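You operate a simulated robot arm through the tools that you are given. There is no shell and no other tool. Be economical: measure what you need, move in short steps, check, and stop when the job is done.

You are at the controls of a simulated two-armed robot. One attempt, no reset.

JOB
Pick up the thin red cone with one hand, pass it to the other hand and put it on the top of the white box by the aisle.

It is judged by the outcome, as a careful person would: the job done as asked, and still so three seconds after it is handed in. It fails if anything else is knocked over, pushed out of place, dropped, spilled or broken.

ROBOT AND FRAMES
Two 7-joint arms with two-finger parallel grippers on one trunk, on a base that drives. Base frame: it is fixed to the floor where the robot stands at the start and does not move with it; the origin is under the middle of the robot, x ahead of it, y to its left, z up; the surface under the hand at the start is at about z = 85. Lengths are in cm, angles in rad, forces in N, time in s.
The left shoulder is at the start at [11, 16.9, 130.2], the right one opposite. With the tool pointing down near the work surface each hand reaches from about 68 to 76 cm from the robot's upright axis, wherever it stands, measured 20 degrees to its own side. Places, roughly: thin red cone (8x8x18 cm) [70, 0, 90]; top of the white box by the aisle [-130, -260, 40]. Payload 1.57 kg a hand.
Tool frame (each hand has its own): the origin (TCP) lies between the finger pads and is the grasp point; the fingertips stand 3 cm ahead of it; z points along the fingers, y is the line along which they close. The gripper opens to 8 cm. The fingers are 1.7 cm wide and 1.2 cm thick; the gripper's body (4 by 8.2 cm) begins 8 cm behind the TCP.
Orientation is told as [roll, pitch, yaw] about the base's x, y, z axes, in that order, counted from this pose: with the fingers straight down and closing along the base's y, the tool's x points along the base's -x, its y along +y and its z along -z.

CONTROLS
- The arms move only by the tool arm_command. It takes "left_steps", "right_steps" or both (then of equal length, played together; a hand with none holds still); each is a list of rows, each a list of 7 numbers: the gripper command, from -1 (fully open) to 1 (shut), values between in proportion, then the shift along the tool's x, y, z in m, then the turn, a rotation vector about the tool's x, y, z in rad. In form: [[jaw, x, y, z, rx, ry, rz], ...]. A call has 1 to 20 rows; each row is the pose to reach, as a shift and turn from the pose commanded when the call began, along the tool's axes at that moment. A row lasts 0.2 s, in which the tool goes at most 5 cm and 0.15 rad; a call with a longer step from one row to the next is refused whole, and so is a gripper value outside its range. Where a pose cannot be reached the arm comes as near as it can. A force on the tool above 40 N (or 10 N above the force at the start of the call, whichever is more), or a blocked arm, ends the call early, and 0.2 s more pass. The fingers move at their own pace (about 7.2 cm/s each) and stop on an object; they squeeze with about 23 N. The grip force told is the motor's: it shows also when the fingers shut on nothing. Time passes only in rows, and 0.2 s behind the last, so rows that repeat a pose let the fingers close. It gives the time, the measured TCP pose, the force on the tool (base axes), the opening and the grip force at its end, in the units of the frame above (readings bear some noise), with the torque about the TCP (base axes, N m) and any sound that the robot's microphone picked up.
- Cameras (640 x 400 px; columns grow to the right, rows downward): "scene" is now at [16.01, -0.64, 149.04]; the picture's right is [-0.03, -1.00, 0.00], its down [-0.67, 0.02, -0.74] and it looks along [0.74, -0.02, -0.67] (base axes); focal length 263 px, centre (320, 200). "left" rides on the left gripper at [7.2, 0.7, -12.2] in its tool frame; the picture's right is [-0.09, 1.00, 0.00], its down [-0.84, -0.08, -0.54] and it looks along [-0.54, -0.05, 0.84] (tool axes); focal length 238 px, centre (320, 200). "right" rides on the right gripper at [7.2, -0.7, -12.2] in its tool frame; the picture's right is [0.09, 1.00, 0.00], its down [-0.84, 0.08, -0.54] and it looks along [-0.54, 0.05, 0.84] (tool axes); focal length 238 px, centre (320, 200). There is no depth. A picture from a camera that has moved, and an enlarged one, comes with that camera's place and axes in the base frame and with its lens. The place of the scene camera against the robot may be out by one fixed shift of up to 1.2 cm in any direction.
- camera(camera): a new picture of that camera. The clock stands still meanwhile.
- move_column(by): slides the trunk up (or, below 0, down) by that many cm; the arms and the scene camera ride with it, the base frame stays. It gives what a move gives, with no picture.
- roll_base(legs): drives the robot by 1 to 6 legs, each [ahead, left, turn to the left] in cm, cm and rad, along the robot's own axes; the way and the turn of a leg run together, so that a leg with both is an arc; at most 150 cm and 3.142 rad a leg. The arms and the cameras ride along, it lands a little off, and it stops where it bumps. It gives what a move gives.
- turn_head(pan, tilt): turns the head with the scene camera to pan (to the left, within 1.501 rad either way) and tilt (down, from -0.506 to 1.204), counted from straight ahead of the robot. It gives what a move gives.
- enlarge(camera, box): a new picture of the part [left, top, right, bottom] of that camera's present view, enlarged. The clock stands still meanwhile.
- hand_in(): hands the job in; it is judged then, once.

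Go step by step. Nothing tells you exact positions but the pictures and the camera data: compare them with the known pose of the tool, close in by small moves and look again before you grip or let go. The budget is 120 turns and 108 pictures, counting those below and the enlarged ones. Unless the task says otherwise, let go and move clear before handing in, and close with one line.

The tools are called after "Emit:" as a command line: name --argument value ..., lists and objects as JSON in quotes. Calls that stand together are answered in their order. arm_command: Moves the arms, as the interface text tells. Its arguments: {"type":"object","properties":{"left_steps":{"type":"array","items":{"type":"array","items":{"type":"number"}}},"right_steps":{"type":"array","items":{"type":"array","items":{"type":"number"}}}},"required":[]} The other tools are called the same way: move_column (by) slides the trunk up or down; roll_base (legs) drives the base; turn_head (pan, tilt) turns the head that bears the scene camera; camera (camera) takes a picture; enlarge (camera, box) takes an enlarged picture of a part of a camera's view; hand_in () hands the job in.

At the start:

```text
time_s: 0.0
left_position: [62.83, 32.58, 105.0]
left_ee_rot: [0.0, 0.0, 0.0]
left_ft_force: [-0.3, -0.4, -0.5]
left_wrist_torque: [-0.02, -0.02, 0.01]
left_gripper_width: 8.02
left_finger_force: 0.1
right_position: [67.39, -22.91, 105.08]
right_ee_rot: [0.0, -0.001, -0.003]
right_ft_force: [0.1, 0.4, -0.5]
right_wrist_torque: [0.01, -0.01, -0.01]
right_gripper_width: 8.0
right_finger_force: 0.1
trunk travel left (down, up): [-61.6, 27.4]
robot x, y, heading: [-0.03, -0.34, -0.0]
head pan, tilt: [-0.028, 0.73]
```

scene: 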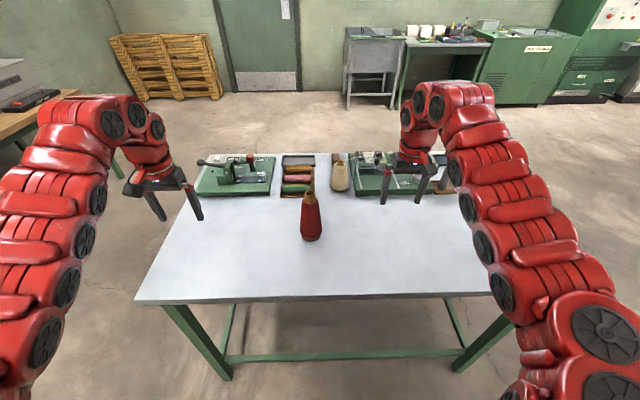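
right: 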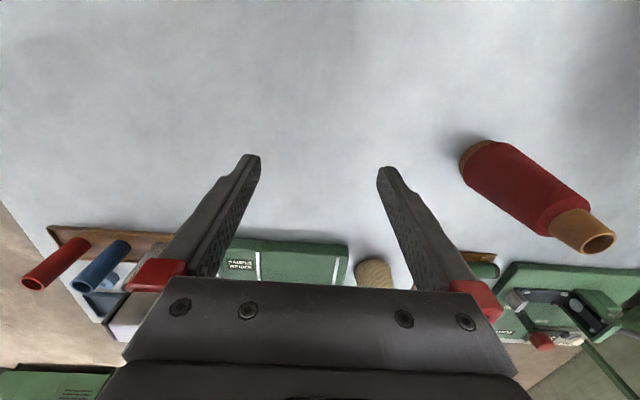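
left: 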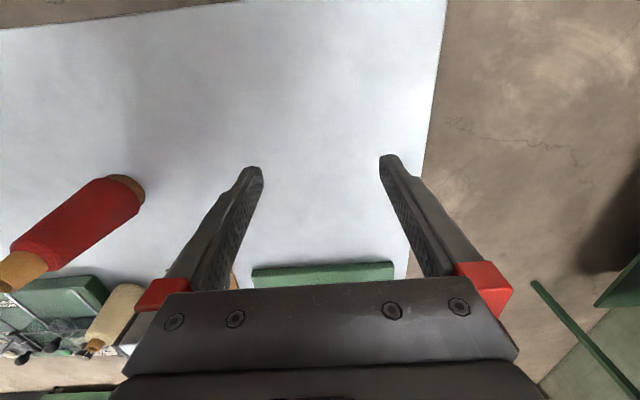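

I see the red cone standing near the table's middle, about [71, 0.7], with the hands to either side. I'll enlarge the view of it to get its shape.

Emit:
enlarge --camera "scene" --box '[240, 140, 400, 260]'

Emit:
enlarge --camera "right" --box '[400, 100, 640, 280]'

```text
3.33 times, centred on (320, 200) of scene
camera zoom: at [16.01, -0.64, 149.04], right [-0.03, -1.0, 0.0], down [-0.67, 0.02, -0.74], along [0.74, -0.02, -0.67], focal length 878 px, centre (320, 200)
```

zoom: 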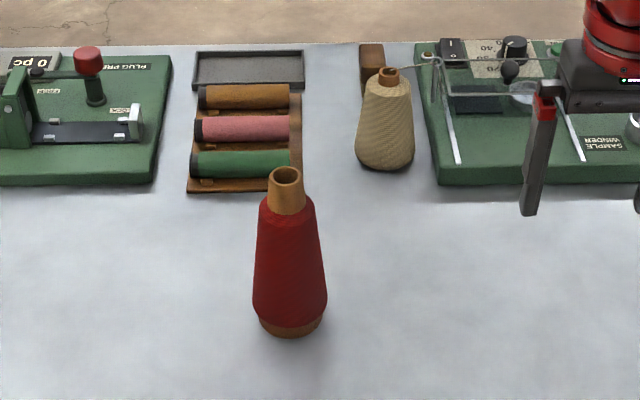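

```text
2.22 times, centred on (520, 190) of right
camera zoom: at [60.2, -23.55, 117.31], right [-0.09, 1.0, 0.0], down [0.84, 0.08, 0.54], along [0.54, 0.05, -0.84], focal length 530 px, centre (-124, 222)
```

zoom: 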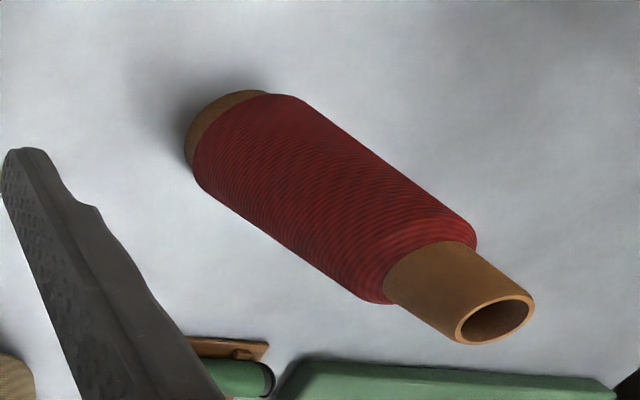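

The cone is about 18 cm tall with a roughly 3 cm bare tube at its top, standing near [71.6, 0.4]. My plan is for the left hand to grip it low with tilted fingers, then the right hand to take the tube from above. First I'll tilt the left hand.

Emit:
arm_command --left_steps '[[-1, 0, 0, 0, 0, -0.137, 0], [-1, 0, 0, 0, 0, -0.274, 0], [-1, 0, 0, 0, 0, -0.411, 0], [-1, 0, 0, 0, 0, -0.548, 0], [-1, 0, 0, 0, 0, -0.685, 0], [-1, 0, 0, 0, 0, -0.822, 0], [-1, 0, 0, 0, 0, -0.96, 0], [-1, 0, 0, 0, 0, -0.96, 0]]'

```text
time_s: 1.8
left_position: [62.79, 32.38, 104.85]
left_ee_rot: [-0.006, -0.966, 0.008]
left_ft_force: [-0.1, 0.0, 0.4]
left_wrist_torque: [0.02, -0.01, 0.01]
left_gripper_width: 8.01
left_finger_force: 0.1
left hand out of reach, approached as far as the arm can: row 2, 3, 4, 5
right_position: [67.22, -22.85, 105.21]
right_ee_rot: [-0.001, -0.001, -0.003]
right_ft_force: [-0.1, -0.4, 0.9]
right_wrist_torque: [0.0, -0.04, 0.03]
right_gripper_width: 7.99
right_finger_force: 0.1
trunk travel left (down, up): [-61.6, 27.4]
robot x, y, heading: [-0.2, 0.09, 0.0]
head pan, tilt: [-0.028, 0.73]
```

The tilt worked. Now I'll yaw the left hand to point toward the cone and bring it behind-left of it.

Emit:
arm_command --left_steps '[[-1, 0.0196, -0.0288, 0, 0.115, 0, 0.08], [-1, 0.039, -0.0576, 0, 0.23, 0, 0.16], [-1, 0.0588, -0.0864, -0.001, 0.346, 0, 0.239], [-1, 0.0784, -0.115, -0.002, 0.461, 0, 0.318], [-1, 0.098, -0.144, -0.003, 0.576, 0, 0.398], [-1, 0.098, -0.144, -0.003, 0.576, 0, 0.398]]'

Emit:
camera --camera "scene"

Emit:
camera --camera "left"

```text
time_s: 3.2
left_position: [60.72, 18.49, 88.56]
left_ee_rot: [0.041, -0.936, -0.659]
left_ft_force: [-0.8, -0.8, -0.4]
left_wrist_torque: [0.0, 0.03, 0.0]
left_gripper_width: 7.99
left_finger_force: 0.0
left hand out of reach, approached as far as the arm can: row 1, 2, 3, 4, 5, 6
right_position: [67.38, -22.87, 105.03]
right_ee_rot: [0.001, -0.001, -0.001]
right_ft_force: [0.2, -0.7, 0.1]
right_wrist_torque: [0.0, 0.0, 0.02]
right_gripper_width: 7.99
right_finger_force: 0.1
trunk travel left (down, up): [-61.6, 27.4]
robot x, y, heading: [-0.13, 0.04, -0.001]
head pan, tilt: [-0.028, 0.73]
```

```text
102 pictures are left
camera scene: at [16.01, -0.64, 149.05], right [-0.03, -1.0, 0.0], down [-0.67, 0.02, -0.74], along [0.74, -0.02, -0.67], focal length 263 px, centre (320, 200)
```

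scene: 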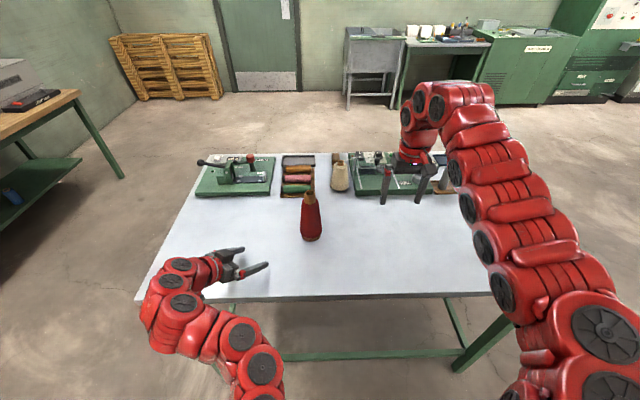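

```text
101 pictures are left
camera left: at [49.77, 27.26, 89.94], right [0.63, 0.77, 0.1], down [-0.01, -0.12, 0.99], along [0.78, -0.62, -0.06], focal length 238 px, centre (320, 200)
```

left: 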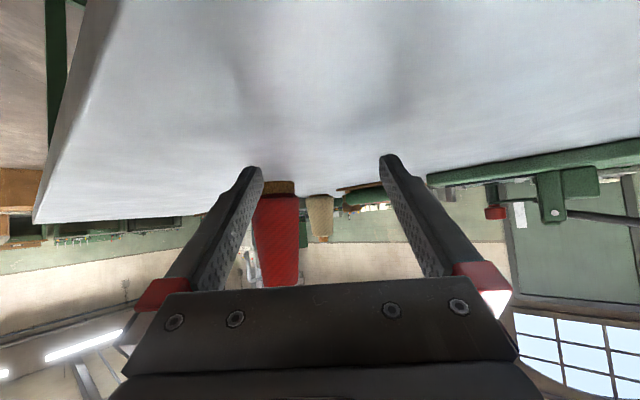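

The left hand came lower and closer than commanded because the wrist is too near the shoulder. I'll back the base away so the tilted hand can reach further out.

Emit:
roll_base --legs '[[-12, 0, 0]]'

Emit:
arm_command --left_steps '[[-1, 0, 0, 0, 0, 0, 0], [-1, 0, 0, 0, 0, 0, 0]]'

```text
time_s: 4.4
left_position: [48.84, 18.58, 88.61]
left_ee_rot: [0.039, -0.937, -0.656]
left_ft_force: [0.9, 0.2, -0.3]
left_wrist_torque: [0.0, 0.01, 0.03]
left_gripper_width: 8.01
left_finger_force: 0.0
right_position: [55.51, -22.81, 105.12]
right_ee_rot: [0.0, 0.001, -0.002]
right_ft_force: [-0.9, -0.6, 0.6]
right_wrist_torque: [0.0, 0.03, -0.01]
right_gripper_width: 7.99
right_finger_force: 0.0
trunk travel left (down, up): [-61.6, 27.4]
robot x, y, heading: [-11.85, 0.44, -0.003]
head pan, tilt: [-0.028, 0.73]
```

```text
time_s: 5.0
left_position: [48.81, 18.52, 88.64]
left_ee_rot: [0.04, -0.936, -0.656]
left_ft_force: [0.5, 0.1, 0.1]
left_wrist_torque: [0.02, -0.01, 0.01]
left_gripper_width: 8.0
left_finger_force: 0.0
right_position: [55.5, -22.82, 105.1]
right_ee_rot: [-0.001, 0.0, -0.002]
right_ft_force: [-0.2, 0.1, 0.3]
right_wrist_torque: [0.05, -0.06, 0.0]
right_gripper_width: 8.02
right_finger_force: 0.0
trunk travel left (down, up): [-61.6, 27.4]
robot x, y, heading: [-11.99, -0.09, -0.0]
head pan, tilt: [-0.028, 0.73]
```

Now I'll raise the left hand and extend it to about 10 cm short of the cone along its pointing direction.

Emit:
arm_command --left_steps '[[-1, -0.0218, 0, -0.016, 0, 0, 0], [-1, -0.0435, 0, -0.032, 0, 0, 0], [-1, -0.0715, 0, 0.006, 0, 0, 0], [-1, -0.0995, 0, 0.044, 0, 0, 0], [-1, -0.1275, -0.001, 0.082, 0, 0, 0], [-1, -0.156, -0.002, 0.121, 0, 0, 0], [-1, -0.156, -0.002, 0.121, 0, 0, 0]]'

Emit:
camera --camera "scene"

Emit:
camera --camera "left"

```text
time_s: 6.6
left_position: [63.94, 7.23, 94.23]
left_ee_rot: [0.039, -0.936, -0.657]
left_ft_force: [-0.4, 0.7, 0.3]
left_wrist_torque: [0.0, -0.05, 0.0]
left_gripper_width: 7.99
left_finger_force: 0.0
left hand out of reach, approached as far as the arm can: row 1, 2
right_position: [55.47, -22.86, 105.08]
right_ee_rot: [0.0, 0.001, -0.001]
right_ft_force: [-0.3, 1.2, 0.6]
right_wrist_torque: [-0.01, 0.02, 0.01]
right_gripper_width: 8.0
right_finger_force: 0.0
trunk travel left (down, up): [-61.6, 27.4]
robot x, y, heading: [-11.92, -0.22, 0.002]
head pan, tilt: [-0.028, 0.73]
```

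```text
100 pictures are left
camera scene: at [4.17, -0.64, 149.05], right [-0.03, -1.0, 0.0], down [-0.67, 0.02, -0.75], along [0.74, -0.02, -0.67], focal length 263 px, centre (320, 200)
```

scene: 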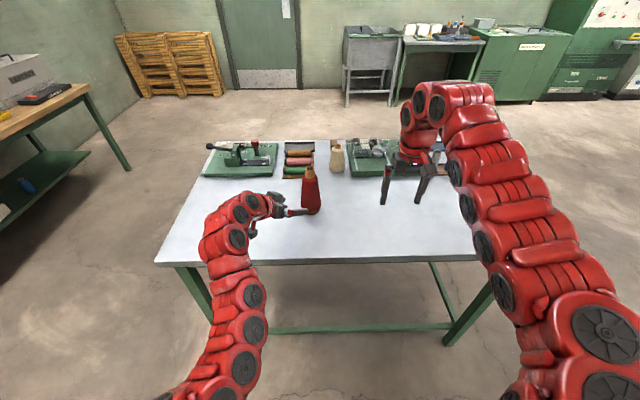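

```text
99 pictures are left
camera left: at [53.2, 15.96, 95.51], right [0.63, 0.77, 0.1], down [-0.01, -0.12, 0.99], along [0.78, -0.62, -0.06], focal length 238 px, centre (320, 200)
```

left: 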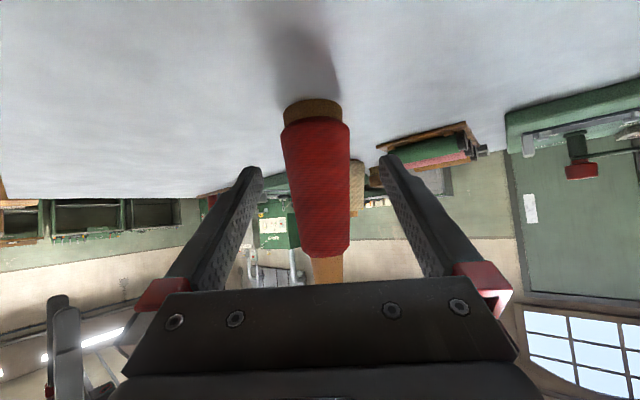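

The cone is well centred between the open fingers. I'll lower slightly and advance 6 cm, then look again.

Emit:
arm_command --left_steps '[[-1, 0.009, 0, 0.0065, 0, 0, 0], [-1, 0.0177, 0, 0.013, 0, 0, 0], [-1, 0.0057, 0, 0.029, 0, 0, 0], [-1, -0.0063, 0, 0.045, 0, 0, 0], [-1, -0.0179, 0, 0.0613, 0, 0, 0], [-1, -0.0179, 0, 0.0613, 0, 0, 0]]'

Emit:
camera --camera "left"

Emit:
enlarge --camera "scene" --box '[240, 140, 400, 260]'

```text
time_s: 8.0
left_position: [69.08, 3.6, 91.87]
left_ee_rot: [0.038, -0.936, -0.657]
left_ft_force: [-0.5, 0.7, 0.5]
left_wrist_torque: [-0.01, 0.02, 0.02]
left_gripper_width: 8.01
left_finger_force: 0.0
right_position: [55.56, -22.89, 105.15]
right_ee_rot: [0.0, 0.0, -0.001]
right_ft_force: [0.5, 0.1, 0.2]
right_wrist_torque: [0.03, 0.01, 0.0]
right_gripper_width: 8.01
right_finger_force: 0.0
trunk travel left (down, up): [-61.6, 27.4]
robot x, y, heading: [-11.79, -0.18, 0.0]
head pan, tilt: [-0.028, 0.73]
```

```text
98 pictures are left
camera left: at [58.18, 12.33, 93.19], right [0.63, 0.77, 0.1], down [-0.01, -0.12, 0.99], along [0.78, -0.62, -0.06], focal length 238 px, centre (320, 200)
```

left: 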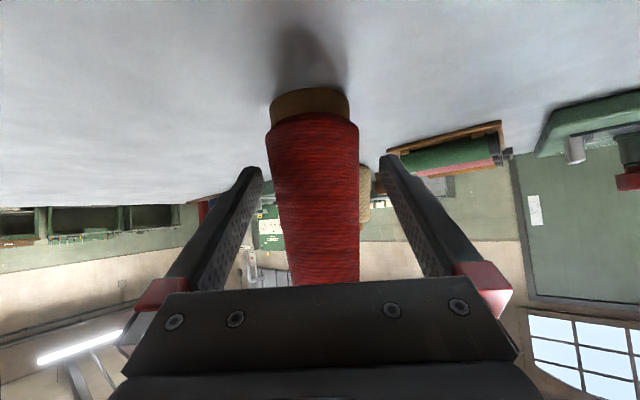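

```text
3.33 times, centred on (320, 200) of scene
camera zoom: at [4.2, -0.64, 149.05], right [-0.03, -1.0, 0.0], down [-0.67, 0.02, -0.74], along [0.74, -0.02, -0.67], focal length 878 px, centre (320, 200)
```

zoom: 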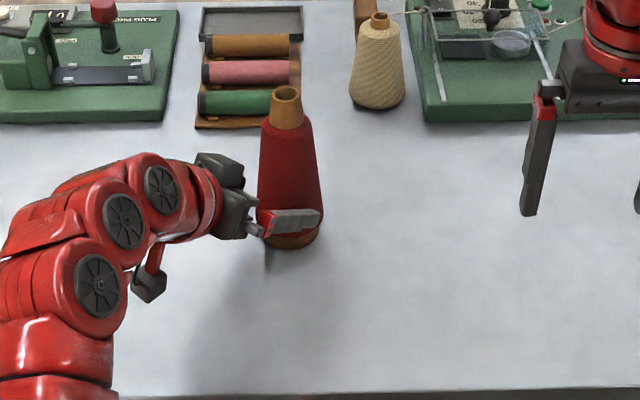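

The fingers are straddling the cone with clearance on both sides. I'll advance the last 4 cm and then close.

Emit:
arm_command --left_steps '[[-1, -0.006, -0.001, 0.008, 0, 0, 0], [-1, -0.012, -0.001, 0.016, 0, 0, 0], [-1, -0.018, -0.001, 0.024, 0, 0, 0], [-1, -0.0237, -0.001, 0.0322, 0, 0, 0], [-1, -0.0237, -0.001, 0.0322, 0, 0, 0]]'

Emit:
camera --camera "left"

Emit:
enlarge --camera "scene" --box '[240, 140, 400, 260]'

```text
time_s: 9.2
left_position: [72.34, 1.41, 91.99]
left_ee_rot: [0.04, -0.936, -0.657]
left_ft_force: [-0.3, -0.5, -0.5]
left_wrist_torque: [-0.01, 0.01, 0.0]
left_gripper_width: 7.99
left_finger_force: 0.0
right_position: [55.52, -22.87, 105.08]
right_ee_rot: [0.001, 0.001, -0.001]
right_ft_force: [-0.2, 0.1, -0.1]
right_wrist_torque: [-0.03, -0.01, 0.0]
right_gripper_width: 8.02
right_finger_force: 0.1
trunk travel left (down, up): [-61.6, 27.4]
robot x, y, heading: [-11.79, -0.47, -0.002]
head pan, tilt: [-0.028, 0.73]
```

```text
96 pictures are left
camera left: at [61.35, 10.13, 93.29], right [0.63, 0.77, 0.1], down [-0.01, -0.12, 0.99], along [0.78, -0.62, -0.06], focal length 238 px, centre (320, 200)
```

left: 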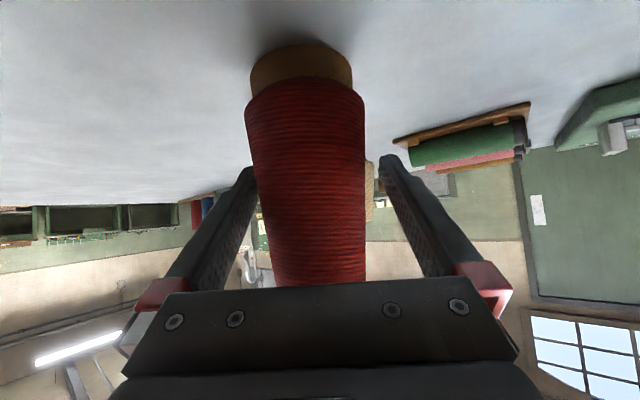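

```text
3.33 times, centred on (320, 200) of scene
camera zoom: at [4.22, -0.64, 149.04], right [-0.03, -1.0, 0.0], down [-0.67, 0.02, -0.74], along [0.74, -0.02, -0.67], focal length 878 px, centre (320, 200)
```

zoom: 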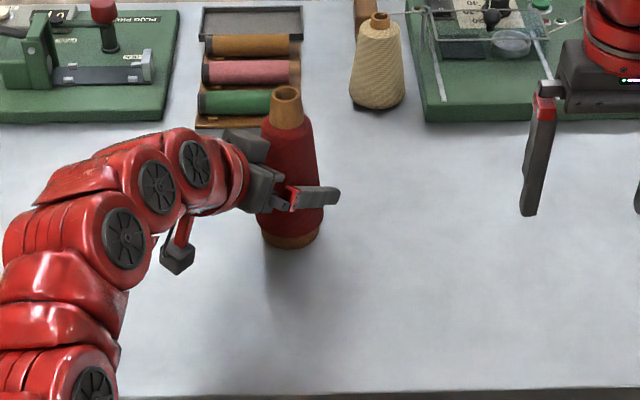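

The cone sits about 0.5 cm off centre in the jaws, so I'll shift sideways by that and close.

Emit:
arm_command --left_steps '[[-1, 0, -0.005, 0, 0, 0, 0], [-1, 0, -0.005, 0, 0, 0, 0], [0, 0, -0.005, 0, 0, 0, 0], [1, 0, -0.005, 0, 0, 0, 0], [1, 0, -0.005, 0, 0, 0, 0], [1, 0, -0.005, 0, 0, 0, 0]]'

Emit:
camera --camera "left"

```text
time_s: 10.6
left_position: [71.87, 0.76, 91.92]
left_ee_rot: [0.036, -0.936, -0.657]
left_ft_force: [0.0, 0.3, 0.3]
left_wrist_torque: [-0.01, 0.01, 0.02]
left_gripper_width: 6.56
left_finger_force: 23.1
right_position: [55.56, -22.83, 105.03]
right_ee_rot: [0.0, -0.001, -0.001]
right_ft_force: [-0.6, 0.1, 1.2]
right_wrist_torque: [0.0, 0.02, -0.02]
right_gripper_width: 7.98
right_finger_force: 0.1
trunk travel left (down, up): [-61.6, 27.4]
robot x, y, heading: [-11.72, 0.13, -0.0]
head pan, tilt: [-0.028, 0.73]
```

```text
94 pictures are left
camera left: at [61.03, 9.61, 93.17], right [0.63, 0.77, 0.1], down [-0.01, -0.12, 0.99], along [0.78, -0.62, -0.06], focal length 238 px, centre (320, 200)
```

left: 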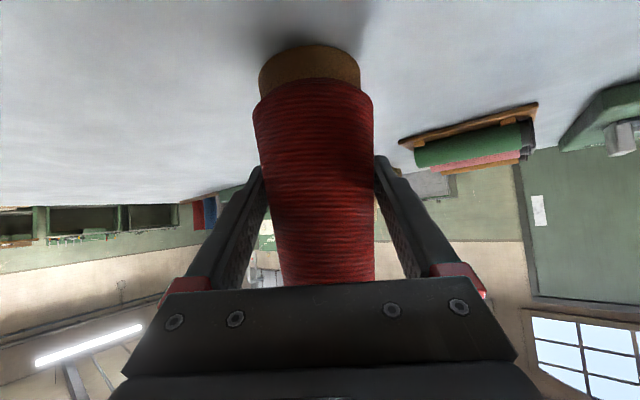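

The cone is gripped. I'll lift it straight up with the trunk.

Emit:
move_column --by 15

Emit:
camera --camera "scene"

Emit:
camera --camera "right"

```text
time_s: 12.4
left_position: [71.95, 0.87, 106.84]
left_ee_rot: [0.038, -0.937, -0.656]
left_ft_force: [0.4, -0.1, -2.2]
left_wrist_torque: [0.04, 0.02, 0.01]
left_gripper_width: 6.52
left_finger_force: 23.1
right_position: [55.58, -22.8, 120.09]
right_ee_rot: [0.0, 0.002, -0.003]
right_ft_force: [0.1, 0.9, 0.1]
right_wrist_torque: [0.02, 0.03, 0.04]
right_gripper_width: 7.98
right_finger_force: 0.0
trunk travel left (down, up): [-76.6, 12.4]
robot x, y, heading: [-12.06, -0.2, -0.002]
head pan, tilt: [-0.028, 0.73]
```

```text
93 pictures are left
camera scene: at [4.29, -0.65, 164.03], right [-0.03, -1.0, 0.0], down [-0.67, 0.02, -0.74], along [0.74, -0.02, -0.67], focal length 263 px, centre (320, 200)
```

scene: 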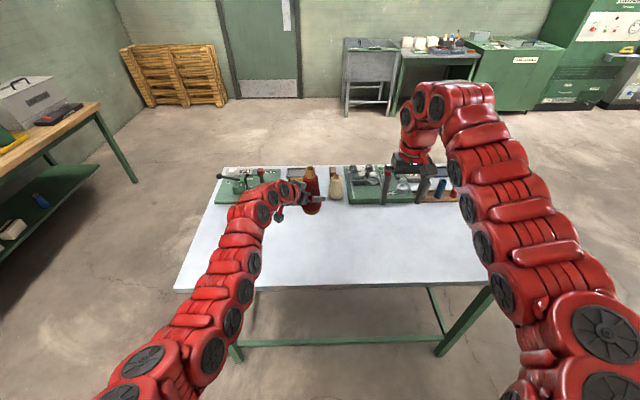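

```text
92 pictures are left
camera right: at [48.47, -23.55, 132.27], right [-0.09, 1.0, 0.0], down [0.84, 0.08, 0.54], along [0.54, 0.05, -0.84], focal length 238 px, centre (320, 200)
```

right: 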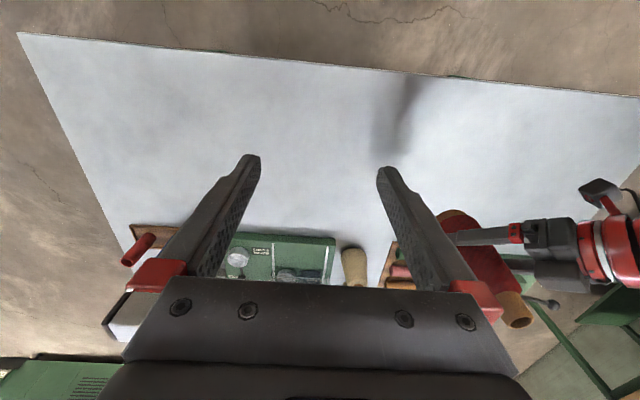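

The cone is lifted and held firmly. I'll bring it a bit closer and to the right, where the right hand can reach the tube from above.

Emit:
arm_command --left_steps '[[1, 0.0024, -0.022, -0.0033, 0, 0, 0], [1, 0.0048, -0.0437, -0.0065, 0, 0, 0], [1, 0.0072, -0.0655, -0.0098, 0, 0, 0], [1, 0.0096, -0.0873, -0.013, 0, 0, 0], [1, 0.012, -0.109, -0.0163, 0, 0, 0], [1, 0.0144, -0.131, -0.0196, 0, 0, 0], [1, 0.0144, -0.131, -0.0196, 0, 0, 0]]'

Emit:
camera --camera "scene"

```text
time_s: 14.0
left_position: [62.19, -8.39, 106.6]
left_ee_rot: [0.038, -0.938, -0.657]
left_ft_force: [0.0, -0.1, -1.9]
left_wrist_torque: [-0.02, 0.01, -0.01]
left_gripper_width: 6.54
left_finger_force: 22.6
right_position: [55.75, -22.77, 120.02]
right_ee_rot: [0.001, 0.002, -0.002]
right_ft_force: [-0.5, 0.1, -0.3]
right_wrist_torque: [-0.01, 0.01, -0.01]
right_gripper_width: 8.0
right_finger_force: 0.0
trunk travel left (down, up): [-76.6, 12.4]
robot x, y, heading: [-12.07, 0.2, -0.004]
head pan, tilt: [-0.028, 0.73]
```

```text
91 pictures are left
camera scene: at [4.3, -0.61, 164.03], right [-0.03, -1.0, 0.0], down [-0.67, 0.02, -0.74], along [0.74, -0.02, -0.67], focal length 263 px, centre (320, 200)
```

scene: 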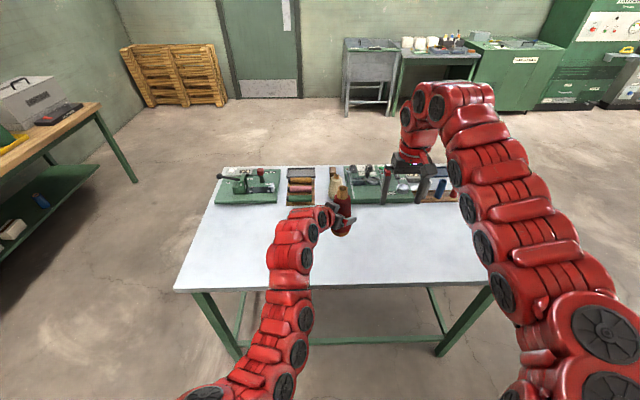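

The cone top is now near [62, -8.5, 118]. I'll raise the right hand and turn it (slight forward pitch, yaw to the right) for clearance from the left wrist.

Emit:
arm_command --right_steps '[[-1, 0, 0, -0.02, -0.015, -0.059, -0.099], [-1, 0, 0, -0.04, -0.03, -0.118, -0.198], [-1, 0, 0, -0.06, -0.045, -0.176, -0.298], [-1, 0, 0, -0.08, -0.06, -0.235, -0.397], [-1, 0, 0, -0.1, -0.075, -0.294, -0.496], [-1, 0, 0, -0.1, -0.075, -0.294, -0.496]]'

Emit:
camera --camera "right"

```text
time_s: 15.4
left_position: [62.27, -8.36, 106.46]
left_ee_rot: [0.039, -0.935, -0.656]
left_ft_force: [-0.3, 0.3, -1.9]
left_wrist_torque: [-0.01, -0.02, 0.01]
left_gripper_width: 6.51
left_finger_force: 22.7
right_position: [56.03, -22.91, 129.12]
right_ee_rot: [0.001, -0.304, 0.498]
right_ft_force: [-0.1, -1.0, 0.1]
right_wrist_torque: [0.01, 0.01, 0.02]
right_gripper_width: 8.0
right_finger_force: 0.1
right hand out of reach, approached as far as the arm can: row 3, 4, 5, 6
trunk travel left (down, up): [-76.6, 12.4]
robot x, y, heading: [-11.68, -0.27, -0.001]
head pan, tilt: [-0.028, 0.73]
```

```text
90 pictures are left
camera right: at [47.12, -28.58, 138.77], right [-0.55, 0.83, -0.03], down [0.52, 0.37, 0.77], along [0.65, 0.41, -0.64], focal length 238 px, centre (320, 200)
```

right: 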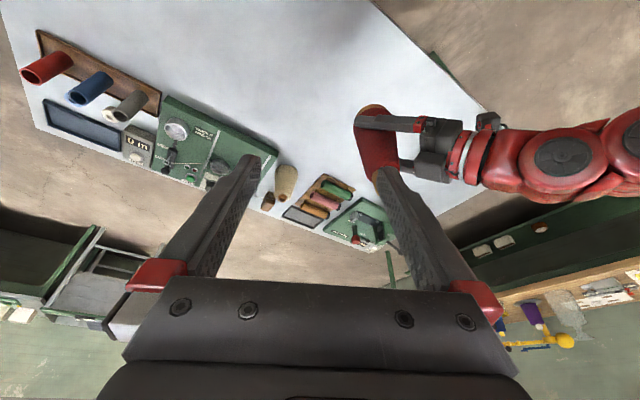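

The right hand is above the cone's height. I'll move it to about 10 cm back along its axis from the tube, with jaws half-open to clear the left gripper.

Emit:
arm_command --right_steps '[[-0.6, -0.017, 0.0196, 0.0098, 0, 0, 0], [-0.375, -0.034, 0.0392, 0.0196, 0, 0, 0], [-0.375, -0.051, 0.0588, 0.0294, 0, 0, 0], [-0.375, -0.068, 0.0784, 0.0392, 0, 0, 0], [-0.375, -0.085, 0.098, 0.049, 0, 0, 0], [-0.375, -0.085, 0.098, 0.049, 0, 0, 0]]'

Emit:
camera --camera "right"

Emit:
camera --camera "scene"

```text
time_s: 16.8
left_position: [62.33, -8.54, 106.45]
left_ee_rot: [0.04, -0.936, -0.66]
left_ft_force: [0.0, 0.4, -1.1]
left_wrist_torque: [-0.02, 0.02, 0.02]
left_gripper_width: 6.54
left_finger_force: 23.7
right_position: [59.65, -9.89, 127.08]
right_ee_rot: [0.002, -0.301, 0.496]
right_ft_force: [-0.4, -0.7, 0.5]
right_wrist_torque: [0.02, 0.01, 0.05]
right_gripper_width: 5.5
right_finger_force: 0.1
trunk travel left (down, up): [-76.6, 12.4]
robot x, y, heading: [-11.38, 0.01, -0.001]
head pan, tilt: [-0.028, 0.73]
```

```text
89 pictures are left
camera right: at [50.79, -15.55, 136.57], right [-0.55, 0.83, -0.03], down [0.53, 0.37, 0.77], along [0.65, 0.41, -0.64], focal length 238 px, centre (320, 200)
```

right: 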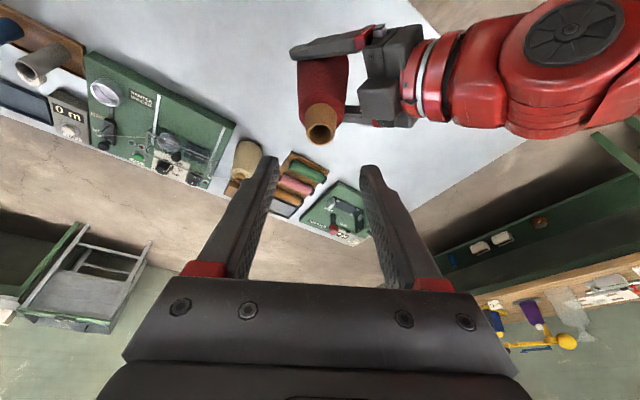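

```text
88 pictures are left
camera scene: at [4.23, -0.75, 164.04], right [-0.03, -1.0, 0.0], down [-0.67, 0.02, -0.74], along [0.74, -0.02, -0.67], focal length 263 px, centre (320, 200)
```

scene: 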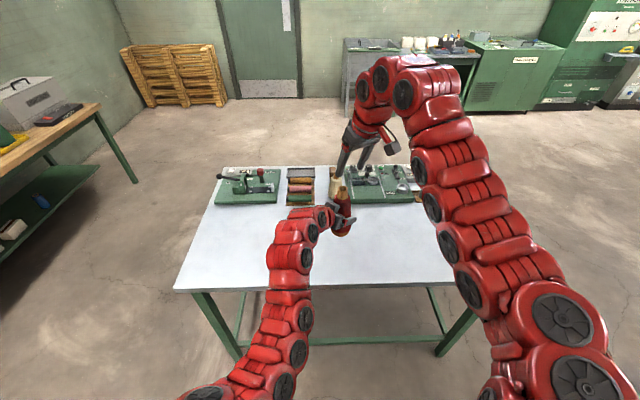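

The tube's opening lines up with the centre between the right fingers. I'll descend part of the way and check.

Emit:
arm_command --right_steps '[[-0.375, 0.002, 0, 0.02, 0, 0, 0], [-0.375, 0.003, -0.0005, 0.04, 0, 0, 0], [-0.375, 0.004, -0.0005, 0.06, 0, 0, 0], [-0.375, 0.004, -0.0005, 0.06, 0, 0, 0]]'

Emit:
camera --camera "right"

Emit:
enlarge --camera "scene" --box '[270, 130, 430, 250]'

```text
time_s: 17.8
left_position: [62.33, -8.51, 106.55]
left_ee_rot: [0.04, -0.937, -0.656]
left_ft_force: [0.2, 0.1, -1.3]
left_wrist_torque: [-0.02, 0.04, 0.01]
left_gripper_width: 6.5
left_finger_force: 22.9
right_position: [60.91, -8.95, 121.12]
right_ee_rot: [0.001, -0.301, 0.497]
right_ft_force: [-0.3, 0.5, 0.1]
right_wrist_torque: [-0.01, 0.0, 0.01]
right_gripper_width: 5.51
right_finger_force: 0.2
trunk travel left (down, up): [-76.6, 12.4]
robot x, y, heading: [-11.55, 0.0, -0.003]
head pan, tilt: [-0.028, 0.73]
```

```text
87 pictures are left
camera right: at [52.11, -14.71, 130.63], right [-0.55, 0.83, -0.03], down [0.53, 0.37, 0.76], along [0.65, 0.41, -0.64], focal length 238 px, centre (320, 200)
```

right: 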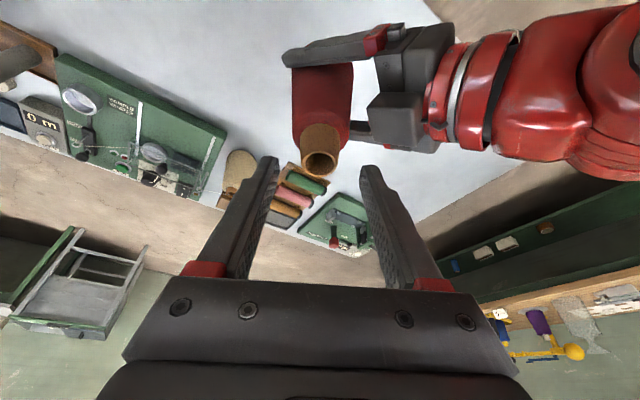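

```text
3.33 times, centred on (350, 190) of scene
camera zoom: at [4.24, -0.67, 164.04], right [-0.03, -1.0, 0.0], down [-0.67, 0.02, -0.74], along [0.74, -0.02, -0.67], focal length 878 px, centre (220, 233)
```

zoom: 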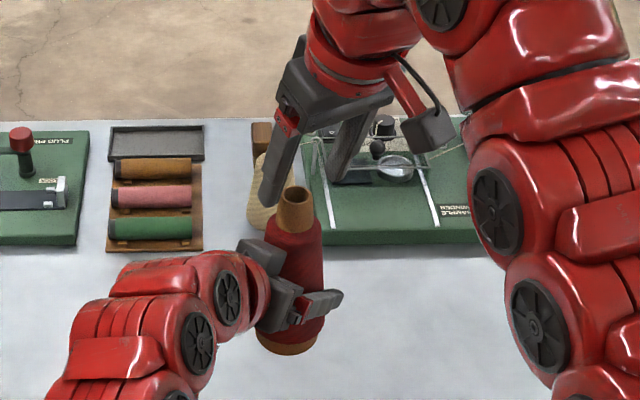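

The tube is still centred and about 3 cm ahead. I'll go the last 4 cm and look before closing.

Emit:
arm_command --right_steps '[[-0.375, 0.002, 0, 0.013, 0, 0, 0], [-0.375, 0.003, 0, 0.026, 0, 0, 0], [-0.375, 0.005, 0, 0.039, 0, 0, 0], [-0.375, 0.005, 0, 0.039, 0, 0, 0]]'

Emit:
camera --camera "right"

Emit:
enlarge --camera "scene" --box '[290, 150, 410, 240]'

```text
time_s: 18.8
left_position: [62.25, -8.42, 106.56]
left_ee_rot: [0.04, -0.935, -0.657]
left_ft_force: [0.2, 0.3, -1.4]
left_wrist_torque: [0.0, -0.01, -0.03]
left_gripper_width: 6.5
left_finger_force: 23.1
right_position: [61.53, -8.81, 117.16]
right_ee_rot: [-0.003, -0.298, 0.498]
right_ft_force: [0.0, 0.1, 0.2]
right_wrist_torque: [0.0, -0.06, -0.01]
right_gripper_width: 5.5
right_finger_force: 0.1
trunk travel left (down, up): [-76.6, 12.4]
robot x, y, heading: [-11.98, -0.46, -0.001]
head pan, tilt: [-0.028, 0.73]
```

```text
85 pictures are left
camera right: at [52.64, -14.4, 126.77], right [-0.55, 0.83, -0.03], down [0.52, 0.37, 0.77], along [0.65, 0.41, -0.64], focal length 238 px, centre (320, 200)
```

right: 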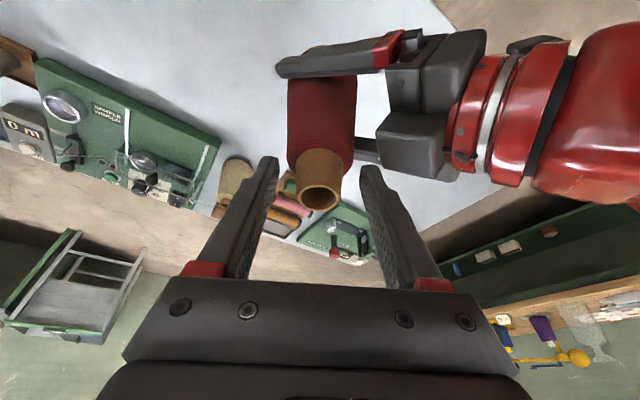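

```text
4.44 times, centred on (350, 195) of scene
camera zoom: at [4.25, -0.65, 164.04], right [-0.03, -1.0, 0.0], down [-0.67, 0.02, -0.74], along [0.74, -0.02, -0.67], focal length 1171 px, centre (187, 222)
```

zoom: 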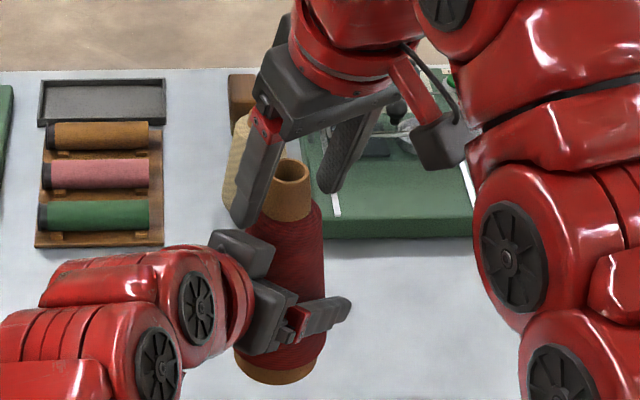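

The tube is between the pads, but I'd like a slightly deeper bite. I'll go another 0.8 cm and close the right gripper while the left still holds.

Emit:
arm_command --right_steps '[[-0.375, -0.0015, 0, 0.004, 0, 0, 0], [-0.375, -0.003, 0, 0.008, 0, 0, 0], [-0.375, -0.003, 0, 0.008, 0, 0, 0], [0.1, -0.003, 0, 0.008, 0, 0, 0], [1, -0.003, 0, 0.008, 0, 0, 0], [1, -0.003, 0, 0.008, 0, 0, 0], [1, -0.003, 0, 0.008, 0, 0, 0]]'

Emit:
camera --camera "right"

Emit:
enlarge --camera "scene" --box '[290, 150, 410, 240]'

```text
time_s: 20.4
left_position: [62.22, -8.33, 106.48]
left_ee_rot: [0.037, -0.937, -0.656]
left_ft_force: [-2.6, 1.4, 0.5]
left_wrist_torque: [-0.03, -0.11, 0.08]
left_gripper_width: 6.52
left_finger_force: 23.0
right_position: [62.08, -8.51, 116.62]
right_ee_rot: [-0.001, -0.3, 0.496]
right_ft_force: [2.9, -1.3, 0.2]
right_wrist_torque: [-0.09, -0.26, -0.03]
right_gripper_width: 4.77
right_finger_force: 23.0
trunk travel left (down, up): [-76.6, 12.4]
robot x, y, heading: [-11.8, 0.0, 0.001]
head pan, tilt: [-0.028, 0.73]
```

```text
83 pictures are left
camera right: at [53.15, -14.16, 126.13], right [-0.55, 0.83, -0.03], down [0.53, 0.37, 0.77], along [0.65, 0.41, -0.64], focal length 238 px, centre (320, 200)
```

right: 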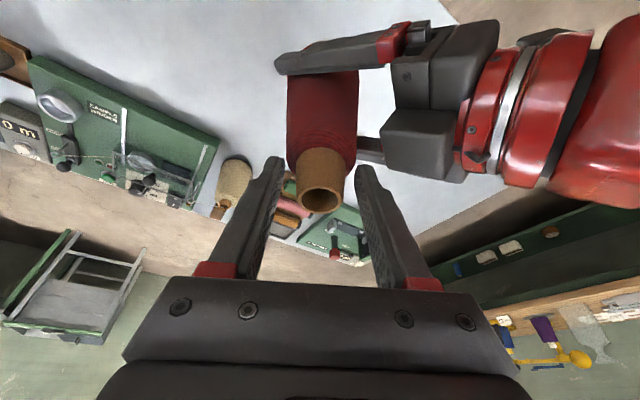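

```text
4.44 times, centred on (350, 195) of scene
camera zoom: at [4.26, -0.65, 164.04], right [-0.03, -1.0, 0.0], down [-0.67, 0.02, -0.74], along [0.74, -0.02, -0.67], focal length 1171 px, centre (187, 222)
```

zoom: 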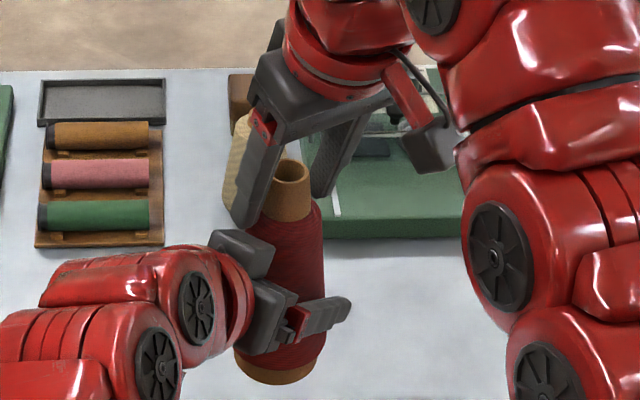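

The fingertips closed on the red shoulder (4.8 cm) rather than the tube. I'll reopen, back out about 1 cm, and close on the bare tube.

Emit:
arm_command --right_steps '[[0, 0, 0, 0, 0, 0, 0], [-0.375, 0, 0, 0, 0, 0, 0], [-0.375, 0, 0, -0.005, 0, 0, 0], [-0.375, -0.003, 0, -0.009, 0, 0, 0], [-0.375, -0.003, 0, -0.009, 0, 0, 0], [0.1, -0.003, 0, -0.009, 0, 0, 0], [1, -0.003, 0, -0.009, 0, 0, 0], [1, -0.003, 0, -0.009, 0, 0, 0], [1, -0.003, 0, -0.009, 0, 0, 0], [1, -0.003, 0, -0.009, 0, 0, 0]]'

Emit:
camera --camera "right"

Emit:
enlarge --camera "scene" --box '[290, 150, 410, 240]'

```text
time_s: 22.6
left_position: [62.28, -8.65, 106.53]
left_ee_rot: [0.04, -0.938, -0.656]
left_ft_force: [1.1, -0.5, -1.7]
left_wrist_torque: [0.05, 0.04, 0.02]
left_gripper_width: 6.49
left_finger_force: 22.7
right_position: [62.07, -8.49, 117.42]
right_ee_rot: [0.0, -0.3, 0.496]
right_ft_force: [-0.6, 0.2, -0.7]
right_wrist_torque: [-0.03, 0.07, -0.01]
right_gripper_width: 3.23
right_finger_force: 23.0
trunk travel left (down, up): [-76.6, 12.4]
robot x, y, heading: [-11.71, -0.03, -0.002]
head pan, tilt: [-0.028, 0.73]
```

```text
81 pictures are left
camera right: at [53.13, -14.17, 127.04], right [-0.55, 0.83, -0.03], down [0.53, 0.37, 0.76], along [0.65, 0.41, -0.64], focal length 238 px, centre (320, 200)
```

right: 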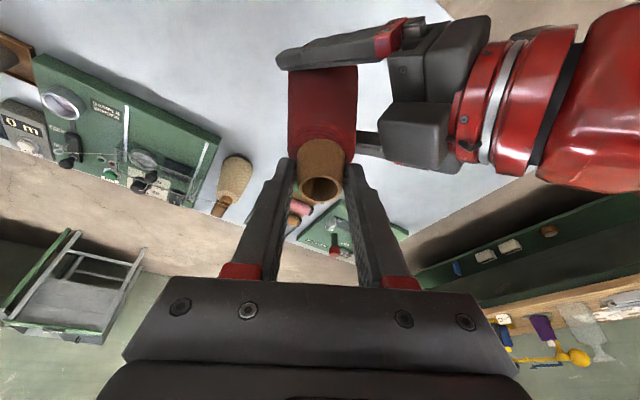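

```text
4.44 times, centred on (350, 195) of scene
camera zoom: at [4.26, -0.65, 164.04], right [-0.03, -1.0, 0.0], down [-0.67, 0.02, -0.74], along [0.74, -0.02, -0.67], focal length 1171 px, centre (187, 222)
```

zoom: 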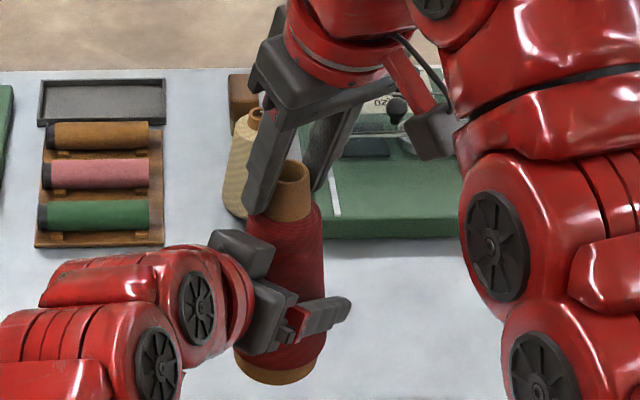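

The right hand now holds the tube firmly (3.2 cm). I'll open the left hand and check that the cone stays put.

Emit:
arm_command --left_steps '[[0.4, 0, 0, 0, 0, 0, 0], [-0.3, 0, 0, 0, 0, 0, 0], [-1, 0, 0, 0, 0, 0, 0], [-1, 0, 0, 0, 0, 0, 0]]'

Emit:
camera --camera "left"

Emit:
enlarge --camera "scene" --box '[290, 150, 410, 240]'

```text
time_s: 23.6
left_position: [62.26, -8.39, 106.61]
left_ee_rot: [0.038, -0.937, -0.655]
left_ft_force: [-0.4, -0.3, 0.2]
left_wrist_torque: [0.01, 0.01, -0.01]
left_gripper_width: 8.0
left_finger_force: 0.0
right_position: [62.02, -8.51, 117.39]
right_ee_rot: [-0.002, -0.301, 0.498]
right_ft_force: [-0.1, 0.2, -0.5]
right_wrist_torque: [-0.02, 0.05, 0.0]
right_gripper_width: 3.22
right_finger_force: 23.5
trunk travel left (down, up): [-76.6, 12.4]
robot x, y, heading: [-11.83, -0.09, -0.008]
head pan, tilt: [-0.028, 0.73]
```

```text
79 pictures are left
camera left: at [51.37, 0.3, 107.84], right [0.63, 0.77, 0.1], down [-0.01, -0.12, 0.99], along [0.78, -0.62, -0.06], focal length 238 px, centre (320, 200)
```

left: 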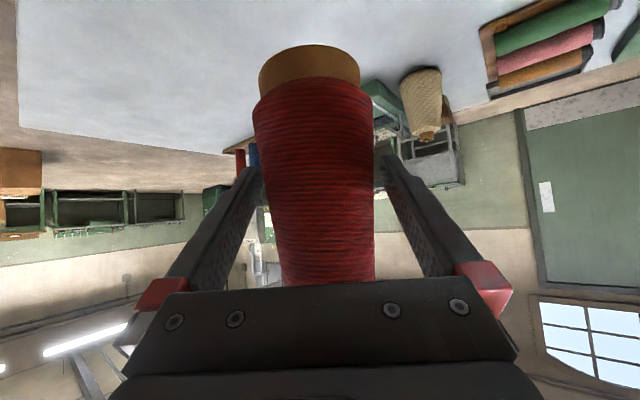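

```text
4.44 times, centred on (350, 195) of scene
camera zoom: at [4.26, -0.65, 164.04], right [-0.03, -1.0, 0.0], down [-0.67, 0.02, -0.74], along [0.74, -0.02, -0.67], focal length 1171 px, centre (187, 222)
```

zoom: 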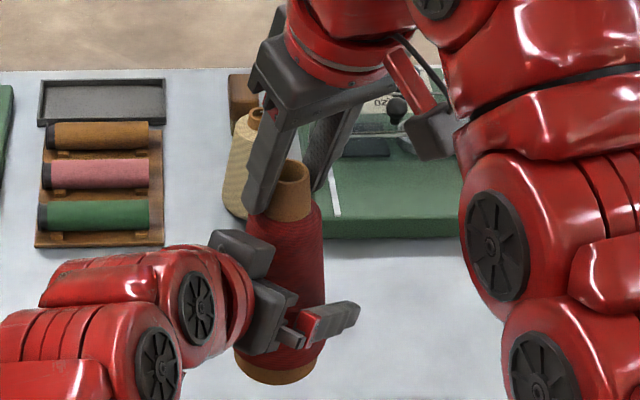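

The cone stayed in the right hand. I'll draw the left hand straight back off it.

Emit:
arm_command --left_steps '[[-1, 0.012, 0, -0.016, 0, 0, 0], [-1, 0.024, 0, -0.032, 0, 0, 0], [-1, 0.036, 0, -0.048, 0, 0, 0], [-1, 0.0475, 0, -0.0644, 0, 0, 0], [-1, 0.0475, 0, -0.0644, 0, 0, 0]]'

Emit:
camera --camera "left"

Emit:
enlarge --camera "scene" --box '[240, 130, 420, 265]'

```text
time_s: 24.8
left_position: [55.85, -3.76, 106.36]
left_ee_rot: [0.038, -0.935, -0.656]
left_ft_force: [0.4, -0.5, 0.2]
left_wrist_torque: [0.04, -0.03, 0.0]
left_gripper_width: 7.99
left_finger_force: 0.0
right_position: [62.11, -8.52, 117.41]
right_ee_rot: [0.001, -0.299, 0.497]
right_ft_force: [0.8, -0.4, -0.1]
right_wrist_torque: [-0.01, 0.03, -0.01]
right_gripper_width: 3.23
right_finger_force: 22.8
trunk travel left (down, up): [-76.6, 12.4]
robot x, y, heading: [-11.54, -0.16, -0.002]
head pan, tilt: [-0.028, 0.73]
```

```text
77 pictures are left
camera left: at [44.9, 5.06, 107.73], right [0.63, 0.77, 0.1], down [-0.01, -0.12, 0.99], along [0.78, -0.62, -0.06], focal length 238 px, centre (320, 200)
```

left: 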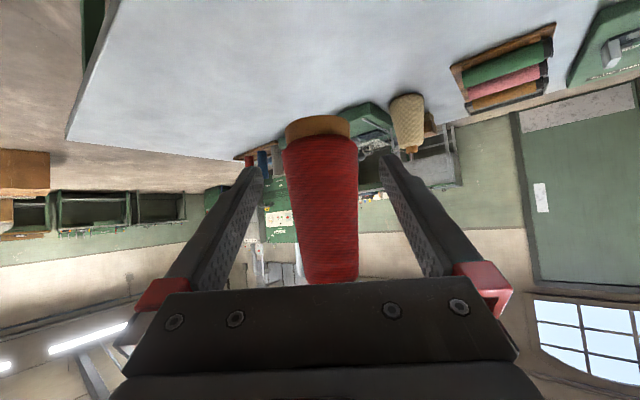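

```text
2.96 times, centred on (330, 198) of scene
camera zoom: at [4.31, -0.67, 164.03], right [-0.03, -1.0, 0.0], down [-0.67, 0.02, -0.74], along [0.74, -0.02, -0.67], focal length 781 px, centre (290, 207)
```

zoom: 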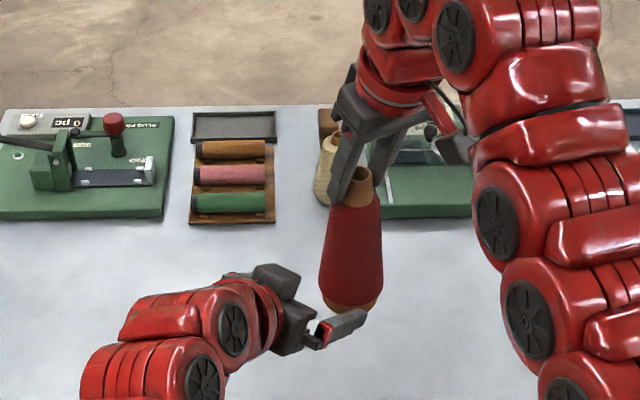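

The left hand is clear of the cone. I'll move it off to the left, then look around with the head for the route to the white box.

Emit:
arm_command --left_steps '[[-1, 0.0127, 0.028, -0.0172, 0, 0, 0], [-1, 0.0254, 0.056, -0.0344, 0, 0, 0], [-1, 0.038, 0.084, -0.0516, 0, 0, 0], [-1, 0.0507, 0.112, -0.0687, 0, 0, 0], [-1, 0.0507, 0.112, -0.0687, 0, 0, 0]]'

Emit:
turn_head --pan -1.5 --tilt 0.5

Emit:
camera --camera "scene"

```text
time_s: 26.0
left_position: [55.4, 10.29, 106.95]
left_ee_rot: [0.039, -0.937, -0.657]
left_ft_force: [-0.3, -0.7, 0.1]
left_wrist_torque: [0.05, 0.0, 0.0]
left_gripper_width: 8.0
left_finger_force: 0.1
right_position: [61.97, -8.57, 117.46]
right_ee_rot: [0.002, -0.301, 0.497]
right_ft_force: [0.0, 0.4, 0.1]
right_wrist_torque: [-0.01, 0.02, 0.03]
right_gripper_width: 3.22
right_finger_force: 22.7
trunk travel left (down, up): [-76.6, 12.4]
robot x, y, heading: [-11.77, 0.06, -0.001]
head pan, tilt: [-0.028, 0.73]
```

```text
time_s: 27.6
left_position: [55.4, 10.22, 106.72]
left_ee_rot: [0.04, -0.938, -0.655]
left_ft_force: [0.0, -0.2, -0.8]
left_wrist_torque: [0.02, 0.04, -0.01]
left_gripper_width: 8.0
left_finger_force: 0.0
right_position: [62.11, -8.46, 117.47]
right_ee_rot: [0.002, -0.3, 0.497]
right_ft_force: [0.1, 0.4, 0.4]
right_wrist_torque: [-0.04, -0.01, 0.0]
right_gripper_width: 3.2
right_finger_force: 22.6
trunk travel left (down, up): [-76.6, 12.4]
robot x, y, heading: [-11.92, 0.06, 0.001]
head pan, tilt: [-1.499, 0.499]
```

```text
75 pictures are left
camera scene: at [-3.45, -9.49, 166.07], right [-1.0, -0.07, 0.0], down [-0.04, 0.48, -0.88], along [0.06, -0.88, -0.48], focal length 263 px, centre (320, 200)
```

scene: 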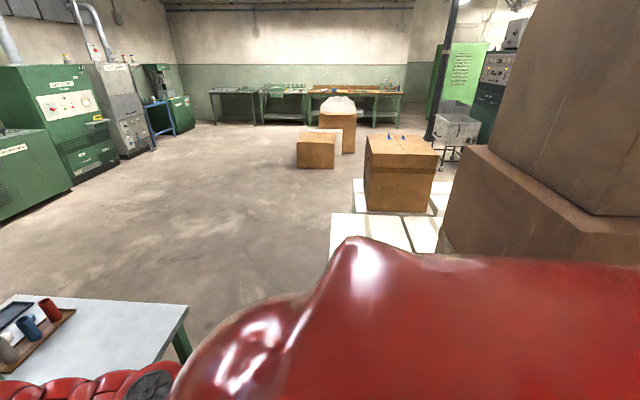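

The white box isn't visible yet, because a brown pillar and my arm block the view. I'll back away from the table so both arms clear it, then turn right to look.

Emit:
roll_base --legs '[[-30, 0, 0]]'

Emit:
camera --camera "scene"

```text
time_s: 29.6
left_position: [25.59, 10.19, 106.68]
left_ee_rot: [0.039, -0.934, -0.656]
left_ft_force: [-0.6, 0.1, 0.0]
left_wrist_torque: [-0.02, 0.0, -0.03]
left_gripper_width: 8.01
left_finger_force: 0.0
right_position: [32.19, -8.65, 117.4]
right_ee_rot: [0.0, -0.3, 0.496]
right_ft_force: [-1.2, 0.3, -2.0]
right_wrist_torque: [-0.01, 0.01, 0.0]
right_gripper_width: 3.21
right_finger_force: 22.8
trunk travel left (down, up): [-76.6, 12.4]
robot x, y, heading: [-41.34, -0.11, 0.0]
head pan, tilt: [-1.499, 0.499]
```

```text
74 pictures are left
camera scene: at [-33.3, -9.48, 166.06], right [-1.0, -0.07, 0.0], down [-0.03, 0.48, -0.88], along [0.06, -0.88, -0.48], focal length 263 px, centre (320, 200)
```

scene: 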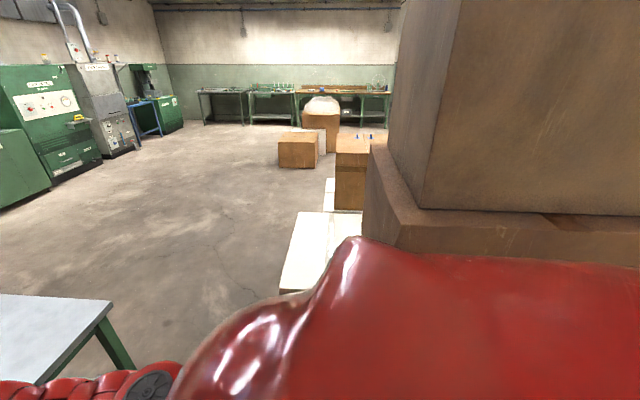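

A big brown pillar stands about 1 m to my right, with low white-topped things beyond it. I'll turn right in place to survey (the arms reach to about y = -80, so that is clear).

Emit:
roll_base --legs '[[0, 10, -1.57]]'

Emit:
turn_head --pan 0 --tilt 0.3

Emit:
camera --camera "scene"

```text
time_s: 33.1
left_position: [-9.25, -56.79, 106.59]
left_ee_rot: [0.024, -0.944, -1.983]
left_ft_force: [0.2, 0.8, 0.5]
left_wrist_torque: [0.0, 0.01, 0.05]
left_gripper_width: 8.01
left_finger_force: 0.1
right_position: [-23.57, -66.39, 117.34]
right_ee_rot: [-0.006, -0.287, -0.793]
right_ft_force: [-0.5, 0.0, -2.5]
right_wrist_torque: [-0.02, -0.01, -0.02]
right_gripper_width: 3.22
right_finger_force: 23.1
trunk travel left (down, up): [-76.6, 12.4]
robot x, y, heading: [-36.14, 6.01, -1.34]
head pan, tilt: [-1.499, 0.499]
stopped in leg 1: the robot was blocked; the commanded pose is now the measured one
```

```text
time_s: 34.7
left_position: [-9.41, -56.81, 106.48]
left_ee_rot: [0.018, -0.945, -1.983]
left_ft_force: [0.1, -0.7, -0.5]
left_wrist_torque: [-0.03, -0.02, 0.01]
left_gripper_width: 8.01
left_finger_force: 0.0
right_position: [-23.97, -66.4, 117.28]
right_ee_rot: [-0.008, -0.288, -0.801]
right_ft_force: [-0.6, -0.5, -1.4]
right_wrist_torque: [-0.01, 0.01, 0.02]
right_gripper_width: 3.21
right_finger_force: 22.9
trunk travel left (down, up): [-76.6, 12.4]
robot x, y, heading: [-36.08, 5.74, -1.339]
head pan, tilt: [0.0, 0.3]
```

```text
73 pictures are left
camera scene: at [-30.12, -11.07, 167.84], right [-0.97, -0.23, 0.02], down [-0.08, 0.29, -0.95], along [0.21, -0.93, -0.3], focal length 263 px, centre (320, 200)
```

scene: 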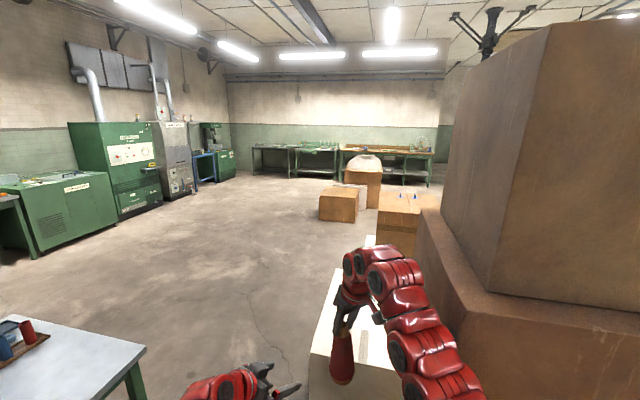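

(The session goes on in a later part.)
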